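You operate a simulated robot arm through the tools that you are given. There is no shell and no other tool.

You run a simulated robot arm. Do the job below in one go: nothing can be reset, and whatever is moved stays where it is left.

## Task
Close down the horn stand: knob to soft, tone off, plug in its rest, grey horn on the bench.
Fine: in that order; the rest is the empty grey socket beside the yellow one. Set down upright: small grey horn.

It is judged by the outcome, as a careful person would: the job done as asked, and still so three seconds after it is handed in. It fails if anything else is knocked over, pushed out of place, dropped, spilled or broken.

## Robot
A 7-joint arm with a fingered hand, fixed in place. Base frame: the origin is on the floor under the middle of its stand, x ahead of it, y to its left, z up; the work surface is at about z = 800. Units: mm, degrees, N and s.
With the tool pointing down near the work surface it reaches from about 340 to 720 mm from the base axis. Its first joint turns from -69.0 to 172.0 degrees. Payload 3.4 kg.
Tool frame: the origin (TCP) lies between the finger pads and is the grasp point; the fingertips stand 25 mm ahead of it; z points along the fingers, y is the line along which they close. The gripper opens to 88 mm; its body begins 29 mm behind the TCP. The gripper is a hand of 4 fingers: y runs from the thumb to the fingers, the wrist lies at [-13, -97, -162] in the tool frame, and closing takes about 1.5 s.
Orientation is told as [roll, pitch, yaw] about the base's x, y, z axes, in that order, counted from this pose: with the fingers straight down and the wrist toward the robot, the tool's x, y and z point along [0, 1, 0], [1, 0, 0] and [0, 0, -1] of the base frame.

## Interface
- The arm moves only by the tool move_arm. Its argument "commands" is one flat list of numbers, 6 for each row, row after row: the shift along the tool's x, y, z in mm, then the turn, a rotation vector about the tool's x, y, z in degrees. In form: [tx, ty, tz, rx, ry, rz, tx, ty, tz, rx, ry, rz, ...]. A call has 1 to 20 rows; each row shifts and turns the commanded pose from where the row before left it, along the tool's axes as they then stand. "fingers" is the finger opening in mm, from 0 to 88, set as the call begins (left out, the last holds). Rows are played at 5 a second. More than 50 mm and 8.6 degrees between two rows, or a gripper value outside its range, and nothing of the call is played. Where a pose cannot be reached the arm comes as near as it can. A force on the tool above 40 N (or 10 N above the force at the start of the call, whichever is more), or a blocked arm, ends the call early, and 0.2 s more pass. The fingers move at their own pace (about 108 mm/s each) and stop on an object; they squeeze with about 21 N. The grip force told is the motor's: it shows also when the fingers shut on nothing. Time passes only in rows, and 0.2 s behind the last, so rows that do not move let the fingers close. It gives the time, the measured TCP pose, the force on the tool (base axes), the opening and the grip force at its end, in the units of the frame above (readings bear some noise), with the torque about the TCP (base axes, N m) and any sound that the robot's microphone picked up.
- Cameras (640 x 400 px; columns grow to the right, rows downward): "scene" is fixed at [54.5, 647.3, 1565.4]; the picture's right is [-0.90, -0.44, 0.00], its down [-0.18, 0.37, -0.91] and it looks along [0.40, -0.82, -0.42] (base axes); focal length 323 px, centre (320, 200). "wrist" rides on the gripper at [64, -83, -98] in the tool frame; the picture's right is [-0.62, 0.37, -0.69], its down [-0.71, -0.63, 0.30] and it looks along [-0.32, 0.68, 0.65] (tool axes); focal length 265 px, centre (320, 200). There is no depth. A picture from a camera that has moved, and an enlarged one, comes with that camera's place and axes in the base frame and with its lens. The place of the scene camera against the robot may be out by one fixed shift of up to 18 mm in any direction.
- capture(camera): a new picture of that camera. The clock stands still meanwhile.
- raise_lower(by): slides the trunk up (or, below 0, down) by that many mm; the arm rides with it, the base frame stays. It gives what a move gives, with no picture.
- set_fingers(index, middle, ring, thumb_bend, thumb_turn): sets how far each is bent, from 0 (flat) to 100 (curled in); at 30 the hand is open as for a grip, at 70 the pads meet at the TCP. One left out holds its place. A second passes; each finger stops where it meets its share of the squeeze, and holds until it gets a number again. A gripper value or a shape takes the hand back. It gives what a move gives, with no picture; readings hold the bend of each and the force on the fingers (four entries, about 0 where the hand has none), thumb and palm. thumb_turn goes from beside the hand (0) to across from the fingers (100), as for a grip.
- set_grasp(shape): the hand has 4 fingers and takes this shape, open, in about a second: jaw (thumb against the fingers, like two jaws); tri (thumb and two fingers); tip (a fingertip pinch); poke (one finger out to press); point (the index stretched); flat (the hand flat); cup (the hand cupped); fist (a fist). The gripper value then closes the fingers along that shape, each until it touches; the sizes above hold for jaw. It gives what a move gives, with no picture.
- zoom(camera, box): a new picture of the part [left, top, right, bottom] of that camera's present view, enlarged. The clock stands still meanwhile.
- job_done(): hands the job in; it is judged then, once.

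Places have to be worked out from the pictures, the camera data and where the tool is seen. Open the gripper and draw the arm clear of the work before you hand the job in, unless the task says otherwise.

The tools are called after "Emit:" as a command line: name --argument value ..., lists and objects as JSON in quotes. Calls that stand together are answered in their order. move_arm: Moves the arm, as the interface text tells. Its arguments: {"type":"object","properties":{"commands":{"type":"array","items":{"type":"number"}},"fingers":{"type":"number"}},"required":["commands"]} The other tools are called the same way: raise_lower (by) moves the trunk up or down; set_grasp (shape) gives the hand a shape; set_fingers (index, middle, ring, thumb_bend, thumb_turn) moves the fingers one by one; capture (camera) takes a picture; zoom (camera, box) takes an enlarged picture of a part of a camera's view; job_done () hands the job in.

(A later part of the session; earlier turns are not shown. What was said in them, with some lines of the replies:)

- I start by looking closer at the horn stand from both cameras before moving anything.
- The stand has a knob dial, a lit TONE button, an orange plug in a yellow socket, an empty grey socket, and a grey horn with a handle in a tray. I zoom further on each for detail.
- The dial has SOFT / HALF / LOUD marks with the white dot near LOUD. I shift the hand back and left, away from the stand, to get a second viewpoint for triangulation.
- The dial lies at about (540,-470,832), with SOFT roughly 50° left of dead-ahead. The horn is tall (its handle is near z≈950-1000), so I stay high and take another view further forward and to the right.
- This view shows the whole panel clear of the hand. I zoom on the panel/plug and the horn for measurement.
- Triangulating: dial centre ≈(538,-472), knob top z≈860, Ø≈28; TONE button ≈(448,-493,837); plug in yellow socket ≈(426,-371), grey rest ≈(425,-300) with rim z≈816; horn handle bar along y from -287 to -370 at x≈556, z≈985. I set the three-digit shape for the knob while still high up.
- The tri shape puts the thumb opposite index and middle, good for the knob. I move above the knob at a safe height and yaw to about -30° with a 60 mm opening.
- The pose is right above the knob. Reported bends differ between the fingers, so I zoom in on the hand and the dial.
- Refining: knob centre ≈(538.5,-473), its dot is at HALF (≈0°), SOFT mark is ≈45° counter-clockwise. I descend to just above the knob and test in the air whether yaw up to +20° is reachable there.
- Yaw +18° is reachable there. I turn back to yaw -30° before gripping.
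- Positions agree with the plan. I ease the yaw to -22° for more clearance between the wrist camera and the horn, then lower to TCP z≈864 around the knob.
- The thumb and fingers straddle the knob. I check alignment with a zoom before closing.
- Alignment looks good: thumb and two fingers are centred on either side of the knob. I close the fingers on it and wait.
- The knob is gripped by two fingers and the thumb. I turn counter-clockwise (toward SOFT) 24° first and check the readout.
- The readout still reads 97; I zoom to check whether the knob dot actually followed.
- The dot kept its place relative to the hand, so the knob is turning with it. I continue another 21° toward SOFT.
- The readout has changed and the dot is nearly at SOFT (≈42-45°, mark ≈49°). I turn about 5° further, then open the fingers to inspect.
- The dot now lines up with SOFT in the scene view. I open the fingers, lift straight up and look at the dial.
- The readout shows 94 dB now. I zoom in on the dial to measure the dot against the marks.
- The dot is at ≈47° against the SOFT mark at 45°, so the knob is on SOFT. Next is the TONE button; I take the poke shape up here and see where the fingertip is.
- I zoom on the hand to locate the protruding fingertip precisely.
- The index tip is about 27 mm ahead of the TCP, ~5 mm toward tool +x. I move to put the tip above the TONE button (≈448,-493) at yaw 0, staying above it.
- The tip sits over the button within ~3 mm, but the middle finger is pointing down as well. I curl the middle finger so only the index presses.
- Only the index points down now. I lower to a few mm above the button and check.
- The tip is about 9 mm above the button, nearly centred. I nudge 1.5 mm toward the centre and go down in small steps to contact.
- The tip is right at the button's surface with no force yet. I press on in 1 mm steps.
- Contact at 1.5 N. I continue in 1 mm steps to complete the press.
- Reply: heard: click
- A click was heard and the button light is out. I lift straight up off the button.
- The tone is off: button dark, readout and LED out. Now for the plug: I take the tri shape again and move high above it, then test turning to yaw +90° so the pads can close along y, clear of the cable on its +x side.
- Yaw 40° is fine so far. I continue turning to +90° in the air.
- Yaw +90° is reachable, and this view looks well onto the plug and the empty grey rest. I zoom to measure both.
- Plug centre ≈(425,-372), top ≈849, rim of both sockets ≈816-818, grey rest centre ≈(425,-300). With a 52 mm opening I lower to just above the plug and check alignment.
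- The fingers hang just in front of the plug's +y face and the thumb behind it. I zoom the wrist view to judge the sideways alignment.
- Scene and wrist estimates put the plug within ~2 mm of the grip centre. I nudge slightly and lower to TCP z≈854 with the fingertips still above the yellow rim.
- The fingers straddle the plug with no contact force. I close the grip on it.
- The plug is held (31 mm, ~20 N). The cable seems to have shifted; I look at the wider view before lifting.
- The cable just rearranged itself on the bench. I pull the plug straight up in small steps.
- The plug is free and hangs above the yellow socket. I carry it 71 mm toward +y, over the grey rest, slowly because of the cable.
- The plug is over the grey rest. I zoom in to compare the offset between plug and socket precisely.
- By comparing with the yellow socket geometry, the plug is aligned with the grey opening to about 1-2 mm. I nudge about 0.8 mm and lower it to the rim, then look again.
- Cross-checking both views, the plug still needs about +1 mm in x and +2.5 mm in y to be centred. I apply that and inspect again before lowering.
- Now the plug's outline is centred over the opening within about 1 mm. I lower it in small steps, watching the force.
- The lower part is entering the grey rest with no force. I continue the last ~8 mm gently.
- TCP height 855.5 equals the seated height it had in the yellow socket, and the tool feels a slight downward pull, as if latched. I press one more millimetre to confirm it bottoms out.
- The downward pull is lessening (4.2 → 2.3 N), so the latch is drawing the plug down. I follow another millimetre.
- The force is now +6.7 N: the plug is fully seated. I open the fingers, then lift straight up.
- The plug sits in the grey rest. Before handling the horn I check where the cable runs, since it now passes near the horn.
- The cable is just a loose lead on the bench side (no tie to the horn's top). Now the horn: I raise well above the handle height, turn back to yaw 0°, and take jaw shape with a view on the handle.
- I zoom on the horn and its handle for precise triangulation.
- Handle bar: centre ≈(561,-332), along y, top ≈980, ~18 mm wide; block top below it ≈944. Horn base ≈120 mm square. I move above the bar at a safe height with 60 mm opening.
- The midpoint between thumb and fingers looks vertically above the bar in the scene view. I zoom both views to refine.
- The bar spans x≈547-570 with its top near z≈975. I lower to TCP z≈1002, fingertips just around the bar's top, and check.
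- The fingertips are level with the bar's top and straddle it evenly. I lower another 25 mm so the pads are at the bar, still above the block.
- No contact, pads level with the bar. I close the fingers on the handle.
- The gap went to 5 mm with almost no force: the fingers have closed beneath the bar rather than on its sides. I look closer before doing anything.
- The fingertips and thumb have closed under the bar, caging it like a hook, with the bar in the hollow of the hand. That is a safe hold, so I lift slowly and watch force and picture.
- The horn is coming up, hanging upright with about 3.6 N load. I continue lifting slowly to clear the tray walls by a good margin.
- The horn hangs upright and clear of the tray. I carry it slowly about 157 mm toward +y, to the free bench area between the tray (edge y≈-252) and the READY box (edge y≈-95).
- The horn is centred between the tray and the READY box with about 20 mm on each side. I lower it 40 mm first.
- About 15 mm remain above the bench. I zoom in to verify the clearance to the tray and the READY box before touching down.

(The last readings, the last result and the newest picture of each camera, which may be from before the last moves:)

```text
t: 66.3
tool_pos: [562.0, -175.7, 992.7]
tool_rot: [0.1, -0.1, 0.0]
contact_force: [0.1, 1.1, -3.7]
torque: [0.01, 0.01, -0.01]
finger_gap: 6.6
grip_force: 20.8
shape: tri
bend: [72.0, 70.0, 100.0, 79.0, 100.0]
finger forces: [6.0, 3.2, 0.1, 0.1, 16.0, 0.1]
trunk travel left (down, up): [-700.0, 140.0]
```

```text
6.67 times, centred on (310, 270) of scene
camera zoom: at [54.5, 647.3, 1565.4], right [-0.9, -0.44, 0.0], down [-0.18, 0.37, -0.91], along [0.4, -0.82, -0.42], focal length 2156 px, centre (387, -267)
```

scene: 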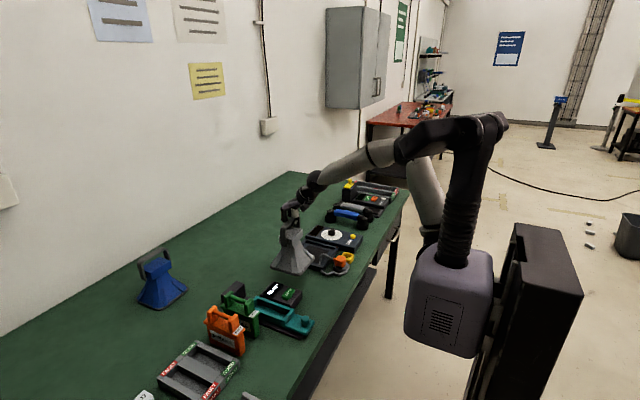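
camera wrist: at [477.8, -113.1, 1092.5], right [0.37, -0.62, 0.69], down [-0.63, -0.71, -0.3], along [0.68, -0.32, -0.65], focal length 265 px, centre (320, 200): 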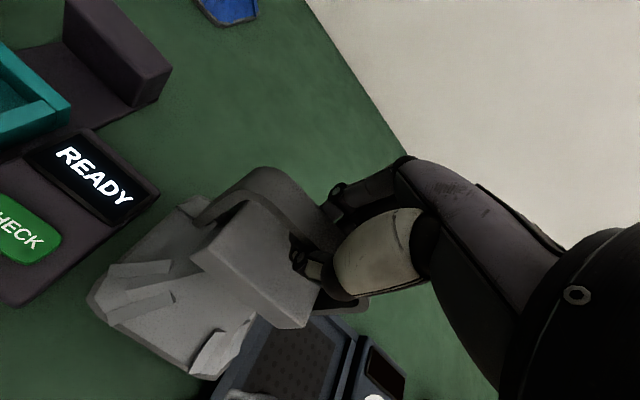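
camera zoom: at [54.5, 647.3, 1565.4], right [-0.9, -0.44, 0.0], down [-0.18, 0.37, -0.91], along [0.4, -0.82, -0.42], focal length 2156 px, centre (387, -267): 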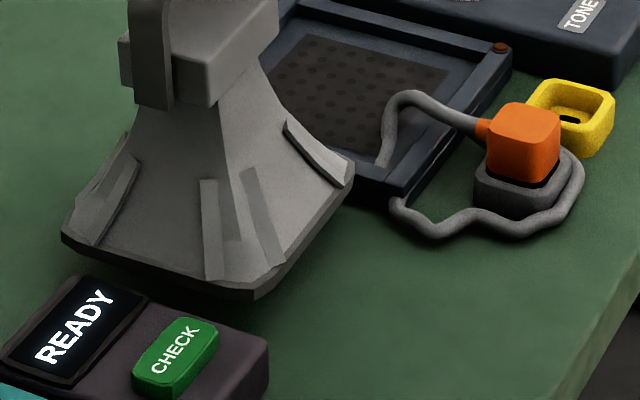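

The base is level; the gap to the tray (~12 mm) is smaller than to READY (~21 mm), so I shift 4 mm toward +y and lower slowly while watching the load.

Emit:
move_arm --commands '[2, 0, 0, 0, 0, 0, 2, 0, 2, 0, 0, 0, 0, 0, 3, 0, 0, 0, 0, 0, 3, 0, 0, 0, 0, 0, 0, 0, 0, 0]'

Emit:
zoom --camera "scene" --box '[270, 240, 350, 300]'

Emit:
zoom --camera "wrist" --box '[60, 260, 320, 400]'

```text
t: 67.5
tool_pos: [561.1, -170.1, 986.1]
tool_rot: [0.1, -0.1, 0.0]
contact_force: [-0.1, 0.1, -4.2]
torque: [-0.03, 0.0, -0.03]
finger_gap: 6.8
grip_force: 20.9
shape: tri
bend: [72.0, 70.0, 100.0, 79.0, 100.0]
finger forces: [5.9, 3.3, 0.1, 0.0, 15.9, 0.0]
trunk travel left (down, up): [-700.0, 140.0]
```

```text
6.67 times, centred on (310, 270) of scene
camera zoom: at [54.5, 647.3, 1565.4], right [-0.9, -0.44, 0.0], down [-0.18, 0.37, -0.91], along [0.4, -0.82, -0.42], focal length 2156 px, centre (387, -267)
```

zoom: 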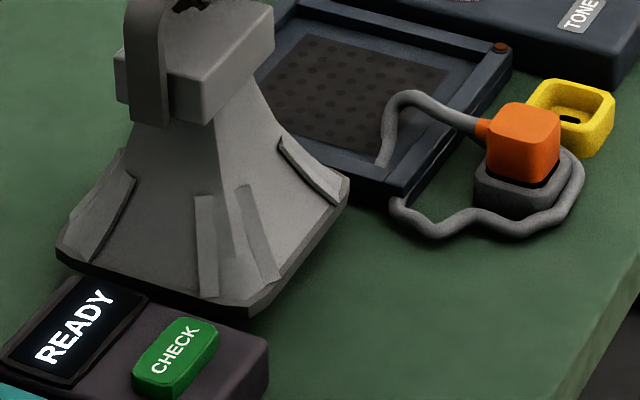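

```text
2.46 times, centred on (190, 330) of wrist
camera zoom: at [477.8, -108.5, 1084.9], right [0.37, -0.62, 0.69], down [-0.63, -0.71, -0.3], along [0.68, -0.32, -0.65], focal length 653 px, centre (640, -120)
```

zoom: 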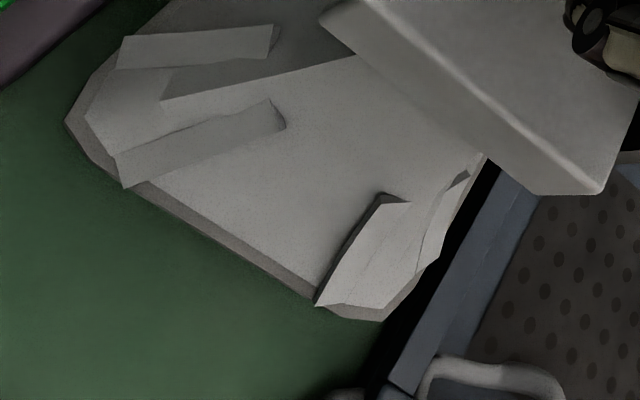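

A clear gap to the tray is visible now, and READY is clear too. I keep lowering in small steps.

Emit:
move_arm --commands '[0, 0, 3, 0, 0, 0, 0, 0, 3, 0, 0, 0, 0, 0, 3, 0, 0, 0, 0, 0, 0, 0, 0, 0]'

Emit:
zoom --camera "scene" --box '[270, 240, 350, 300]'

```text
t: 68.5
tool_pos: [562.2, -171.0, 976.2]
tool_rot: [-0.1, 0.1, 0.1]
contact_force: [-0.3, -0.4, -2.9]
torque: [0.02, -0.03, -0.02]
finger_gap: 6.9
grip_force: 21.2
shape: tri
bend: [72.0, 70.0, 100.0, 79.0, 100.0]
finger forces: [5.8, 3.4, 0.1, 0.0, 15.9, 0.0]
trunk travel left (down, up): [-700.0, 140.0]
```

```text
6.67 times, centred on (310, 270) of scene
camera zoom: at [54.5, 647.3, 1565.4], right [-0.9, -0.44, 0.0], down [-0.18, 0.37, -0.91], along [0.4, -0.82, -0.42], focal length 2156 px, centre (387, -267)
```

zoom: 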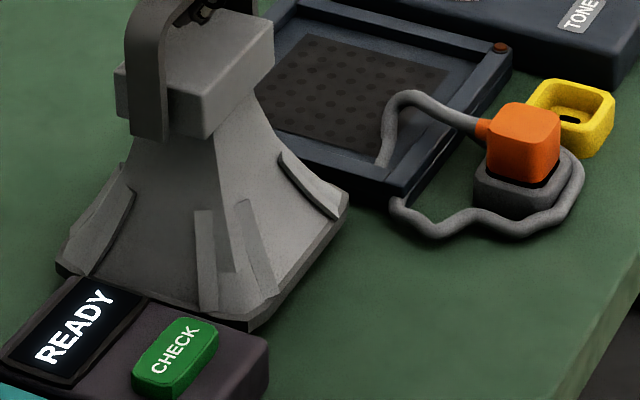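

Still about 3 N of load, nearly down. I continue in 1-2 mm steps.

Emit:
move_arm --commands '[0, 0, 1.5, 0, 0, 0, 0, 0, 1.5, 0, 0, 0, 0, 0, 0, 0, 0, 0]'

Emit:
zoom --camera "scene" --box '[270, 240, 350, 300]'

```text
t: 69.3
tool_pos: [562.4, -172.2, 972.9]
tool_rot: [-0.1, 0.0, -0.1]
contact_force: [-0.5, 0.8, -3.3]
torque: [-0.01, 0.0, 0.05]
finger_gap: 7.1
grip_force: 21.1
shape: tri
bend: [72.0, 70.0, 100.0, 79.0, 100.0]
finger forces: [5.9, 3.4, 0.1, 0.1, 16.0, 0.0]
trunk travel left (down, up): [-700.0, 140.0]
```

```text
6.67 times, centred on (310, 270) of scene
camera zoom: at [54.5, 647.3, 1565.4], right [-0.9, -0.44, 0.0], down [-0.18, 0.37, -0.91], along [0.4, -0.82, -0.42], focal length 2156 px, centre (387, -267)
```

zoom: 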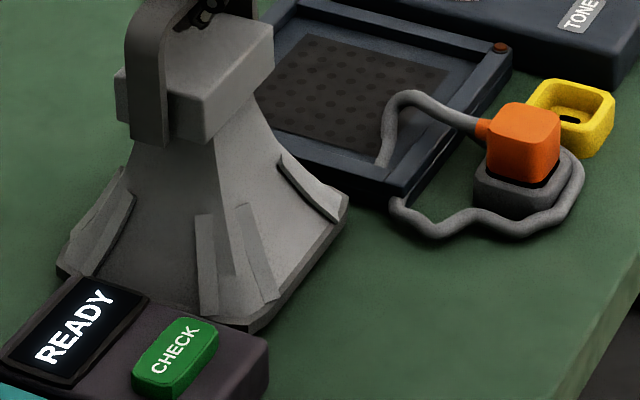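

Load is unchanged, so it is still hanging. I go down further in small steps.

Emit:
move_arm --commands '[0, 0, 1.5, 0, 0, 0, 0, 0, 1.5, 0, 0, 0, 0, 0, 1, 0, 0, 0, 0, 0, 0, 0, 0, 0]'

Emit:
zoom --camera "scene" --box '[270, 240, 350, 300]'

Emit:
zoom --camera "wrist" --box '[60, 260, 320, 400]'

```text
t: 70.3
tool_pos: [561.4, -172.1, 969.0]
tool_rot: [-0.1, 0.1, -0.1]
contact_force: [-0.2, 0.1, -3.7]
torque: [0.0, 0.03, 0.02]
finger_gap: 6.8
grip_force: 20.9
shape: tri
bend: [72.0, 70.0, 100.0, 79.0, 100.0]
finger forces: [5.9, 3.2, 0.1, 0.1, 15.8, 0.0]
trunk travel left (down, up): [-700.0, 140.0]
```

```text
6.67 times, centred on (310, 270) of scene
camera zoom: at [54.5, 647.3, 1565.4], right [-0.9, -0.44, 0.0], down [-0.18, 0.37, -0.91], along [0.4, -0.82, -0.42], focal length 2156 px, centre (387, -267)
```

zoom: 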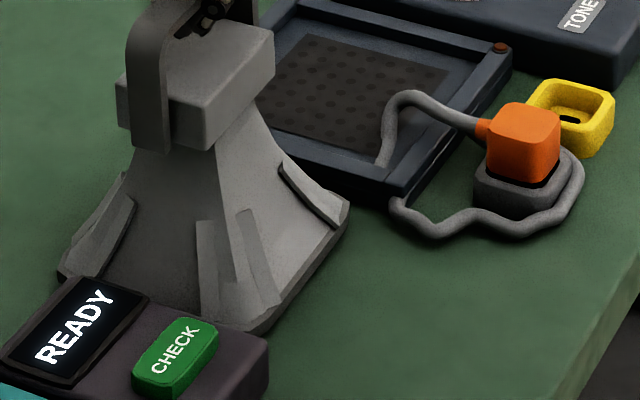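

```text
2.46 times, centred on (190, 330) of wrist
camera zoom: at [477.9, -108.8, 1068.9], right [0.37, -0.62, 0.69], down [-0.63, -0.71, -0.3], along [0.68, -0.32, -0.65], focal length 653 px, centre (640, -120)
```

zoom: 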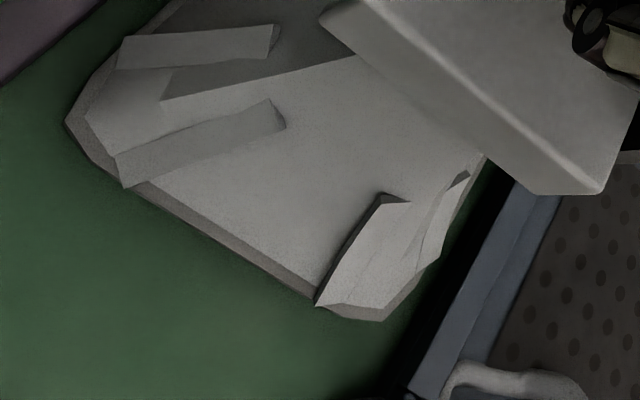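

The gap to the tray is clear (~15 mm). Continuing downward.

Emit:
move_arm --commands '[0, 0, 1.5, 0, 0, 0, 0, 0, 1.5, 0, 0, 0, 0, 0, 1.5, 0, 0, 0, 0, 0, 0, 0, 0, 0]'

Emit:
zoom --camera "scene" --box '[260, 200, 350, 300]'

```text
t: 71.3
tool_pos: [561.5, -171.0, 963.6]
tool_rot: [-0.1, 0.0, 0.0]
contact_force: [0.0, 0.4, -4.6]
torque: [0.02, -0.01, 0.04]
finger_gap: 7.0
grip_force: 21.3
shape: tri
bend: [72.0, 70.0, 100.0, 79.0, 100.0]
finger forces: [5.7, 3.4, 0.0, 0.0, 15.8, 0.0]
trunk travel left (down, up): [-700.0, 140.0]
```

```text
4.00 times, centred on (305, 250) of scene
camera zoom: at [54.5, 647.3, 1565.4], right [-0.9, -0.44, 0.0], down [-0.18, 0.37, -0.91], along [0.4, -0.82, -0.42], focal length 1293 px, centre (380, 0)
```

zoom: 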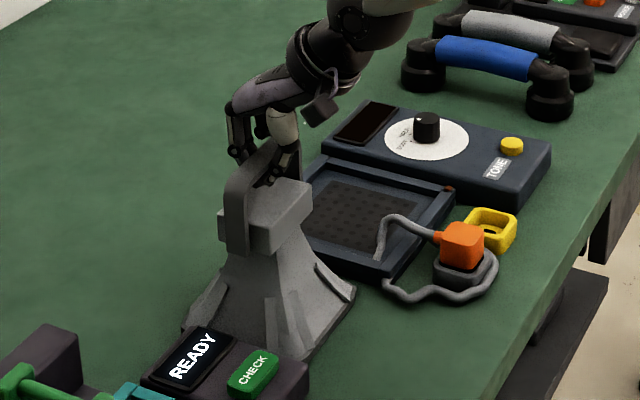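

Still hanging. I continue another 4-5 mm.

Emit:
move_arm --commands '[0, 0, 1.5, 0, 0, 0, 0, 0, 1.5, 0, 0, 0, 0, 0, 1.5, 0, 0, 0, 0, 0, 0, 0, 0, 0]'

Emit:
zoom --camera "scene" --box '[275, 240, 335, 290]'

Emit:
zoom --camera "wrist" --box '[60, 260, 320, 400]'

```text
t: 72.3
tool_pos: [561.1, -171.8, 960.3]
tool_rot: [0.0, 0.0, 0.0]
contact_force: [-0.6, -0.3, 0.9]
torque: [0.0, -0.03, -0.01]
finger_gap: 6.5
grip_force: 20.4
shape: tri
bend: [72.0, 70.0, 100.0, 80.0, 100.0]
finger forces: [3.1, 1.3, 0.6, 0.0, 4.5, 0.1]
trunk travel left (down, up): [-700.0, 140.0]
```

```text
8.00 times, centred on (305, 265) of scene
camera zoom: at [54.5, 647.3, 1565.4], right [-0.9, -0.44, 0.0], down [-0.18, 0.37, -0.91], along [0.4, -0.82, -0.42], focal length 2587 px, centre (440, -320)
```

zoom: 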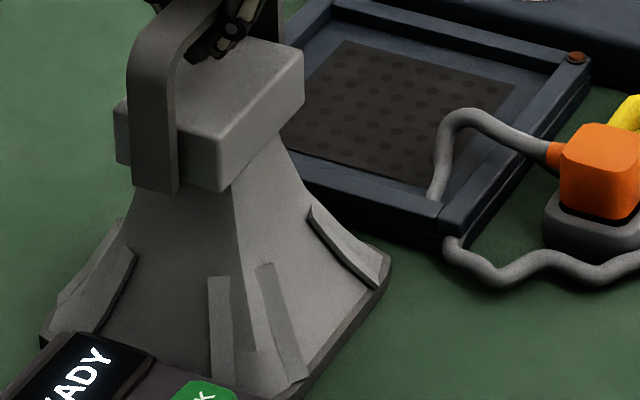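

```text
2.46 times, centred on (190, 330) of wrist
camera zoom: at [477.0, -108.8, 1060.0], right [0.37, -0.62, 0.69], down [-0.63, -0.71, -0.3], along [0.68, -0.32, -0.65], focal length 653 px, centre (640, -120)
```

zoom: 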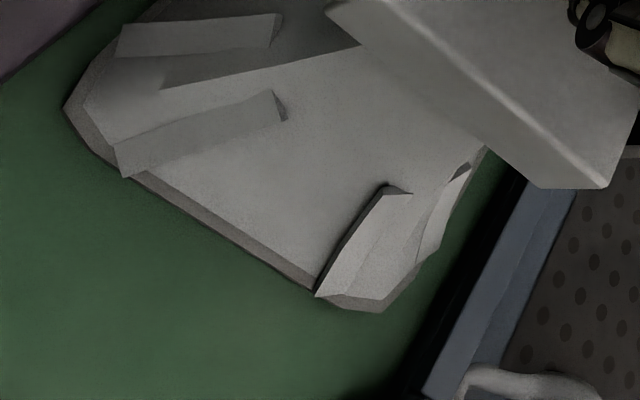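

The load has gone (+0.9 N): the horn stands on the bench. I go down 2 mm more to unload the fingers, then check.

Emit:
move_arm --commands '[0, 0, 1, 0, 0, 0, 0, 0, 1, 0, 0, 0, 0, 0, 0, 0, 0, 0]'

Emit:
zoom --camera "scene" --box '[275, 210, 335, 260]'

```text
t: 73.1
tool_pos: [559.3, -171.7, 959.8]
tool_rot: [0.0, -0.3, 0.0]
contact_force: [-0.5, -0.3, 10.3]
torque: [-0.3, -0.13, -0.05]
finger_gap: 6.1
grip_force: 20.8
shape: tri
bend: [72.0, 70.0, 99.0, 80.0, 100.0]
finger forces: [2.9, 1.3, 11.2, 0.0, 3.3, 0.0]
trunk travel left (down, up): [-700.0, 140.0]
```

```text
8.00 times, centred on (305, 235) of scene
camera zoom: at [54.5, 647.3, 1565.4], right [-0.9, -0.44, 0.0], down [-0.18, 0.37, -0.91], along [0.4, -0.82, -0.42], focal length 2587 px, centre (440, -80)
```

zoom: 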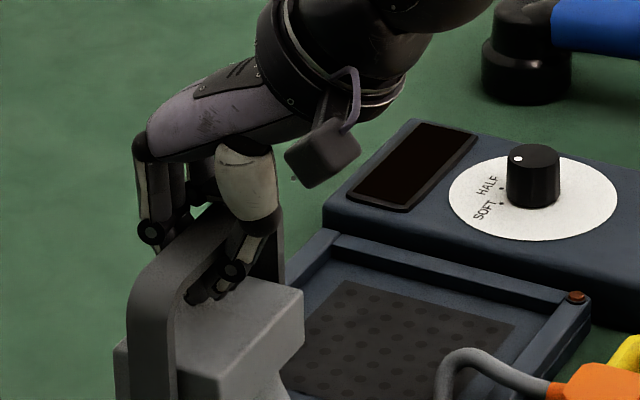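

The curled ring finger is now pressing on top of the bar, so I back up 2 mm to relieve it.

Emit:
move_arm --commands '[0, 0, -1, 0, 0, 0, 0, 0, -0.8, 0, 0, 0, 0, 0, 0, 0, 0, 0]'

```text
t: 73.9
tool_pos: [561.4, -171.7, 959.4]
tool_rot: [-0.1, -0.1, 0.0]
contact_force: [-1.0, -1.3, 5.2]
torque: [-0.15, -0.09, -0.01]
finger_gap: 5.9
grip_force: 20.4
shape: tri
bend: [72.0, 70.0, 99.0, 80.0, 100.0]
finger forces: [3.0, 1.5, 6.2, 0.0, 4.1, 0.0]
trunk travel left (down, up): [-700.0, 140.0]
```

There is still 6 N on the ring finger; I raise slightly more.

Emit:
move_arm --commands '[0, 0, -0.8, 0, 0, 0, 0, 0, 0, 0, 0, 0]'

```text
t: 74.5
tool_pos: [562.1, -171.3, 959.4]
tool_rot: [0.0, 0.1, -0.1]
contact_force: [-1.3, -0.3, -1.9]
torque: [-0.06, -0.05, -0.01]
finger_gap: 6.1
grip_force: 20.5
shape: tri
bend: [72.0, 70.0, 99.0, 80.0, 100.0]
finger forces: [3.2, 1.6, 2.2, 0.0, 5.1, 0.0]
trunk travel left (down, up): [-700.0, 140.0]
```

The horn's weight rests on the bench with only small residual contact. I open the fingers around the bar.

Emit:
move_arm --commands '[0, 0, 0, 0, 0, 0, 0, 0, 0, 0, 0, 0, 0, 0, 0, 0, 0, 0, 0, 0, 0, 0, 0, 0, 0, 0, 0, 0, 0, 0]' --fingers 62

Emit:
zoom --camera "scene" --box '[265, 205, 345, 285]'

Emit:
capture --camera "wrist"

```text
t: 75.7
tool_pos: [561.2, -171.3, 960.6]
tool_rot: [-0.1, 0.0, 0.0]
contact_force: [0.2, 0.2, 0.2]
torque: [0.02, 0.01, -0.01]
finger_gap: 61.8
grip_force: 0.0
shape: tri
bend: [27.0, 37.0, 99.0, 58.0, 99.0]
finger forces: [0.0, 0.1, 0.0, 0.1, 0.0, 0.1]
trunk travel left (down, up): [-700.0, 140.0]
```

```text
5.00 times, centred on (305, 245) of scene
camera zoom: at [54.5, 647.3, 1565.4], right [-0.9, -0.44, 0.0], down [-0.18, 0.37, -0.91], along [0.4, -0.82, -0.42], focal length 1617 px, centre (395, -25)
```

zoom: 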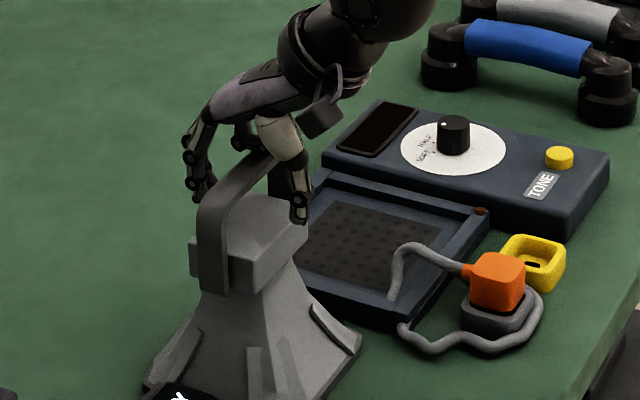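

```text
taken
camera wrist: at [478.1, -108.9, 1060.6], right [0.37, -0.62, 0.69], down [-0.63, -0.71, -0.3], along [0.68, -0.32, -0.65], focal length 265 px, centre (320, 200)
```

wrist: 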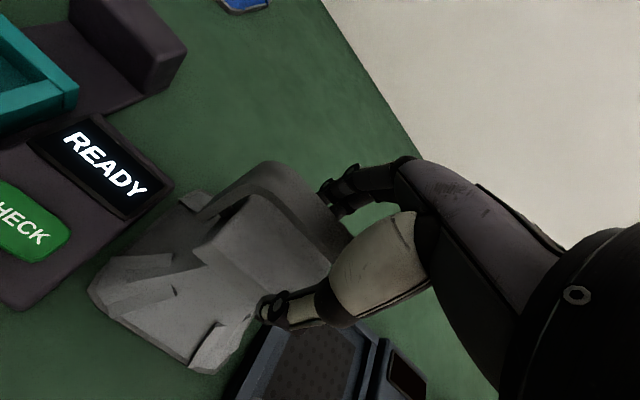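

The fingers are open, no forces, and the horn stands upright. I rise straight up away from the handle.

Emit:
move_arm --commands '[0, 0, -5, 0, 0, 0, 0, 0, -8, 0, 0, 0, 0, 0, -10, 0, 0, 0, 0, 0, -12, 0, 0, 0, 0, 0, -15, 0, 0, 0, 0, 0, -20, 0, 0, 0, 0, 0, -25, 0, 0, 0, 0, 0, -25, 0, 0, 0]'

Emit:
zoom --camera "scene" --box '[240, 180, 380, 300]'

Emit:
capture --camera "wrist"

```text
t: 77.5
tool_pos: [560.1, -170.2, 1083.8]
tool_rot: [-0.1, 0.0, 0.0]
contact_force: [-0.9, -0.1, -0.2]
torque: [0.02, 0.01, 0.03]
finger_gap: 61.8
grip_force: 0.0
shape: tri
bend: [27.0, 37.0, 99.0, 58.0, 99.0]
finger forces: [0.1, 0.1, 0.0, 0.0, 0.0, 0.0]
trunk travel left (down, up): [-700.0, 140.0]
```

```text
3.33 times, centred on (310, 240) of scene
camera zoom: at [54.5, 647.3, 1565.4], right [-0.9, -0.44, 0.0], down [-0.18, 0.37, -0.91], along [0.4, -0.82, -0.42], focal length 1078 px, centre (353, 67)
```

zoom: 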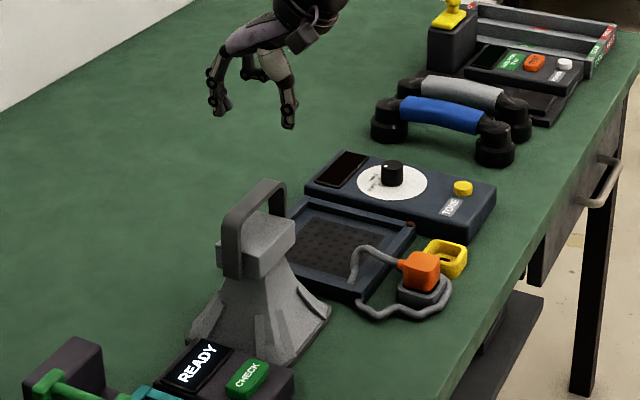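

```text
taken
camera wrist: at [475.9, -108.2, 1183.0], right [0.37, -0.62, 0.69], down [-0.63, -0.71, -0.3], along [0.68, -0.32, -0.65], focal length 265 px, centre (320, 200)
```

wrist: 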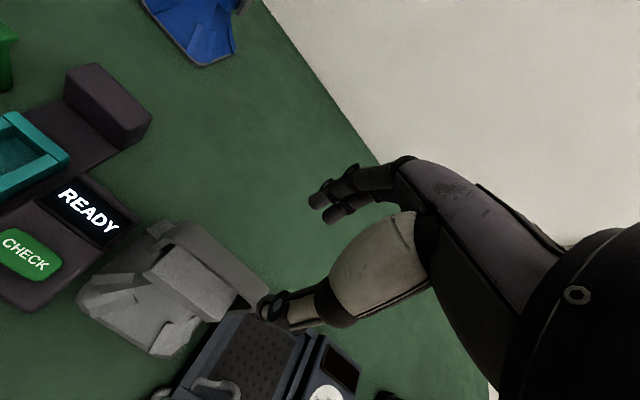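

The horn stands upright and free. I draw the arm back high over clear space, open the gripper fully, and then check the whole stand once more.

Emit:
move_arm --commands '[0, 0, -20, 0, 0, 0, -16, -16, -5, 0, 0, 0, -20, -20, 0, 0, 0, 0, -20, -20, 0, 0, 0, 0, -20, -20, 0, 0, 0, 0, -20, -20, 0, 0, 0, 0, -20, -20, 0, 0, 0, 0, -20, -20, 0, 0, 0, 0, -16, -16, 0, 0, 0, 0, -10, -10, 0, 0, 0, 0, 0, 0, 0, 0, 0, 0]' --fingers 88

Emit:
capture --camera "scene"

Emit:
zoom --camera "scene" --box '[230, 190, 390, 320]'

Emit:
capture --camera "wrist"

```text
t: 79.9
tool_pos: [397.8, -331.9, 1106.1]
tool_rot: [0.0, 0.0, 0.0]
contact_force: [-0.3, 0.6, -0.1]
torque: [0.0, 0.0, 0.0]
finger_gap: 87.7
grip_force: 0.1
shape: tri
bend: [30.0, 30.0, 99.0, 30.0, 98.0]
finger forces: [0.0, 0.0, 0.1, 0.1, 0.0, 0.0]
trunk travel left (down, up): [-700.0, 140.0]
```

```text
taken
```

scene: 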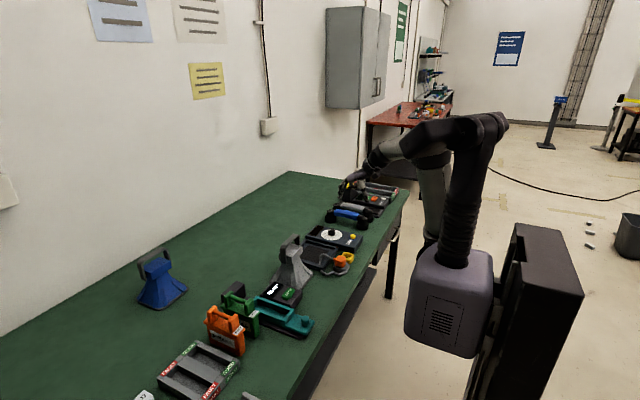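

```text
3.08 times, centred on (310, 255) of scene
camera zoom: at [54.5, 647.3, 1565.4], right [-0.9, -0.44, 0.0], down [-0.18, 0.37, -0.91], along [0.4, -0.82, -0.42], focal length 995 px, centre (351, 31)
```

zoom: 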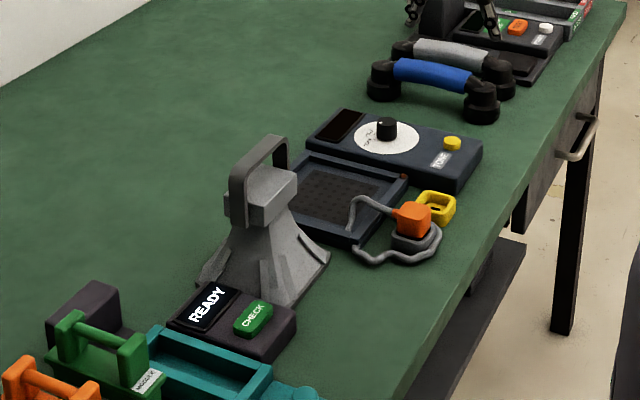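

```text
taken
camera wrist: at [314.4, -269.9, 1204.9], right [0.37, -0.62, 0.69], down [-0.63, -0.71, -0.3], along [0.68, -0.32, -0.65], focal length 265 px, centre (320, 200)
```

wrist: 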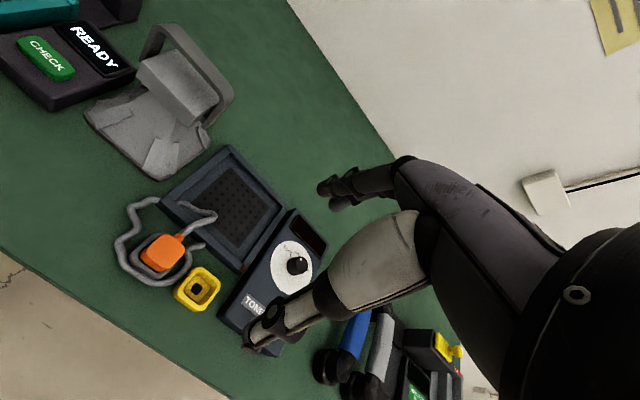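

Everything looks in place. A last close look at the knob, the plug and the horn's clearances before handing in.

Emit:
zoom --camera "wrist" --box '[250, 220, 330, 300]'

Emit:
zoom --camera "wrist" --box '[60, 20, 260, 320]'

Emit:
zoom --camera "scene" --box '[310, 220, 374, 275]'

```text
5.00 times, centred on (290, 260) of wrist
camera zoom: at [314.4, -269.9, 1204.9], right [0.37, -0.62, 0.69], down [-0.63, -0.71, -0.3], along [0.68, -0.32, -0.65], focal length 1327 px, centre (470, -100)
```

zoom: 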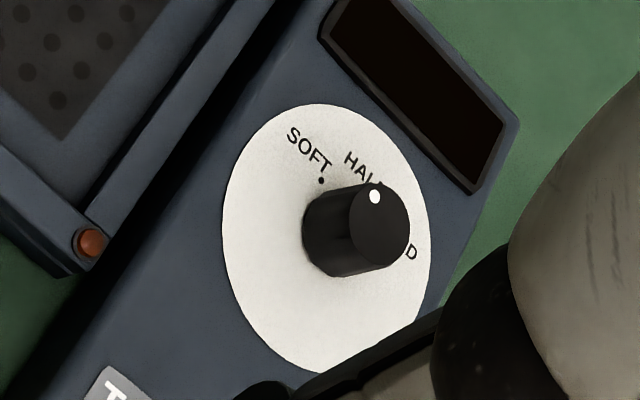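

```text
1.33 times, centred on (160, 170) of wrist
camera zoom: at [314.4, -269.9, 1204.9], right [0.37, -0.62, 0.69], down [-0.63, -0.71, -0.3], along [0.68, -0.32, -0.65], focal length 354 px, centre (533, 240)
```

zoom: 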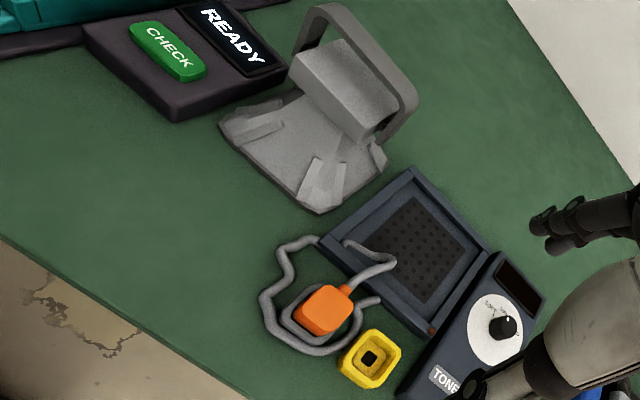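

```text
7.27 times, centred on (342, 248) of scene
camera zoom: at [54.5, 647.3, 1565.4], right [-0.9, -0.44, 0.0], down [-0.18, 0.37, -0.91], along [0.4, -0.82, -0.42], focal length 2352 px, centre (160, -146)
```

zoom: 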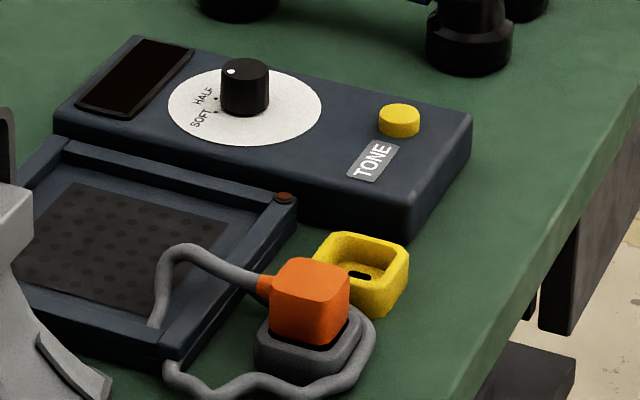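

Knob dot and SOFT mark agree (both ≈43°), the tone light and readout are off, the plug sits in the grey rest, the grey horn stands upright on the bench with gaps on both sides, and the arm is clear with the gripper open. I hand the job in.

Emit:
job_done

```text
The job is handed in.
```

The horn stand is closed down in the order you gave, and I handed the job in. The tool only confirmed that it was handed in; I haven't seen a verdict.

- **Knob:** turned to SOFT. In the last picture its white dot lines up with the SOFT mark to within a few degrees.
- **Tone:** I pressed the TONE button once and heard it click. The button light, the dB readout and the stand's small light all went out.
- **Plug:** moved from the yellow socket to the empty grey one and pressed in until it bottomed out.
- **Grey horn:** lifted off the stand by its handle and set down upright on the bench, between the stand's tray and the READY box. There is an estimated 15 mm or so of space on each side.

I saw nothing else knocked or moved. The plug's loose cable now lies differently on the bench, looped around the grey socket. The arm is drawn back above the stand with the gripper open.
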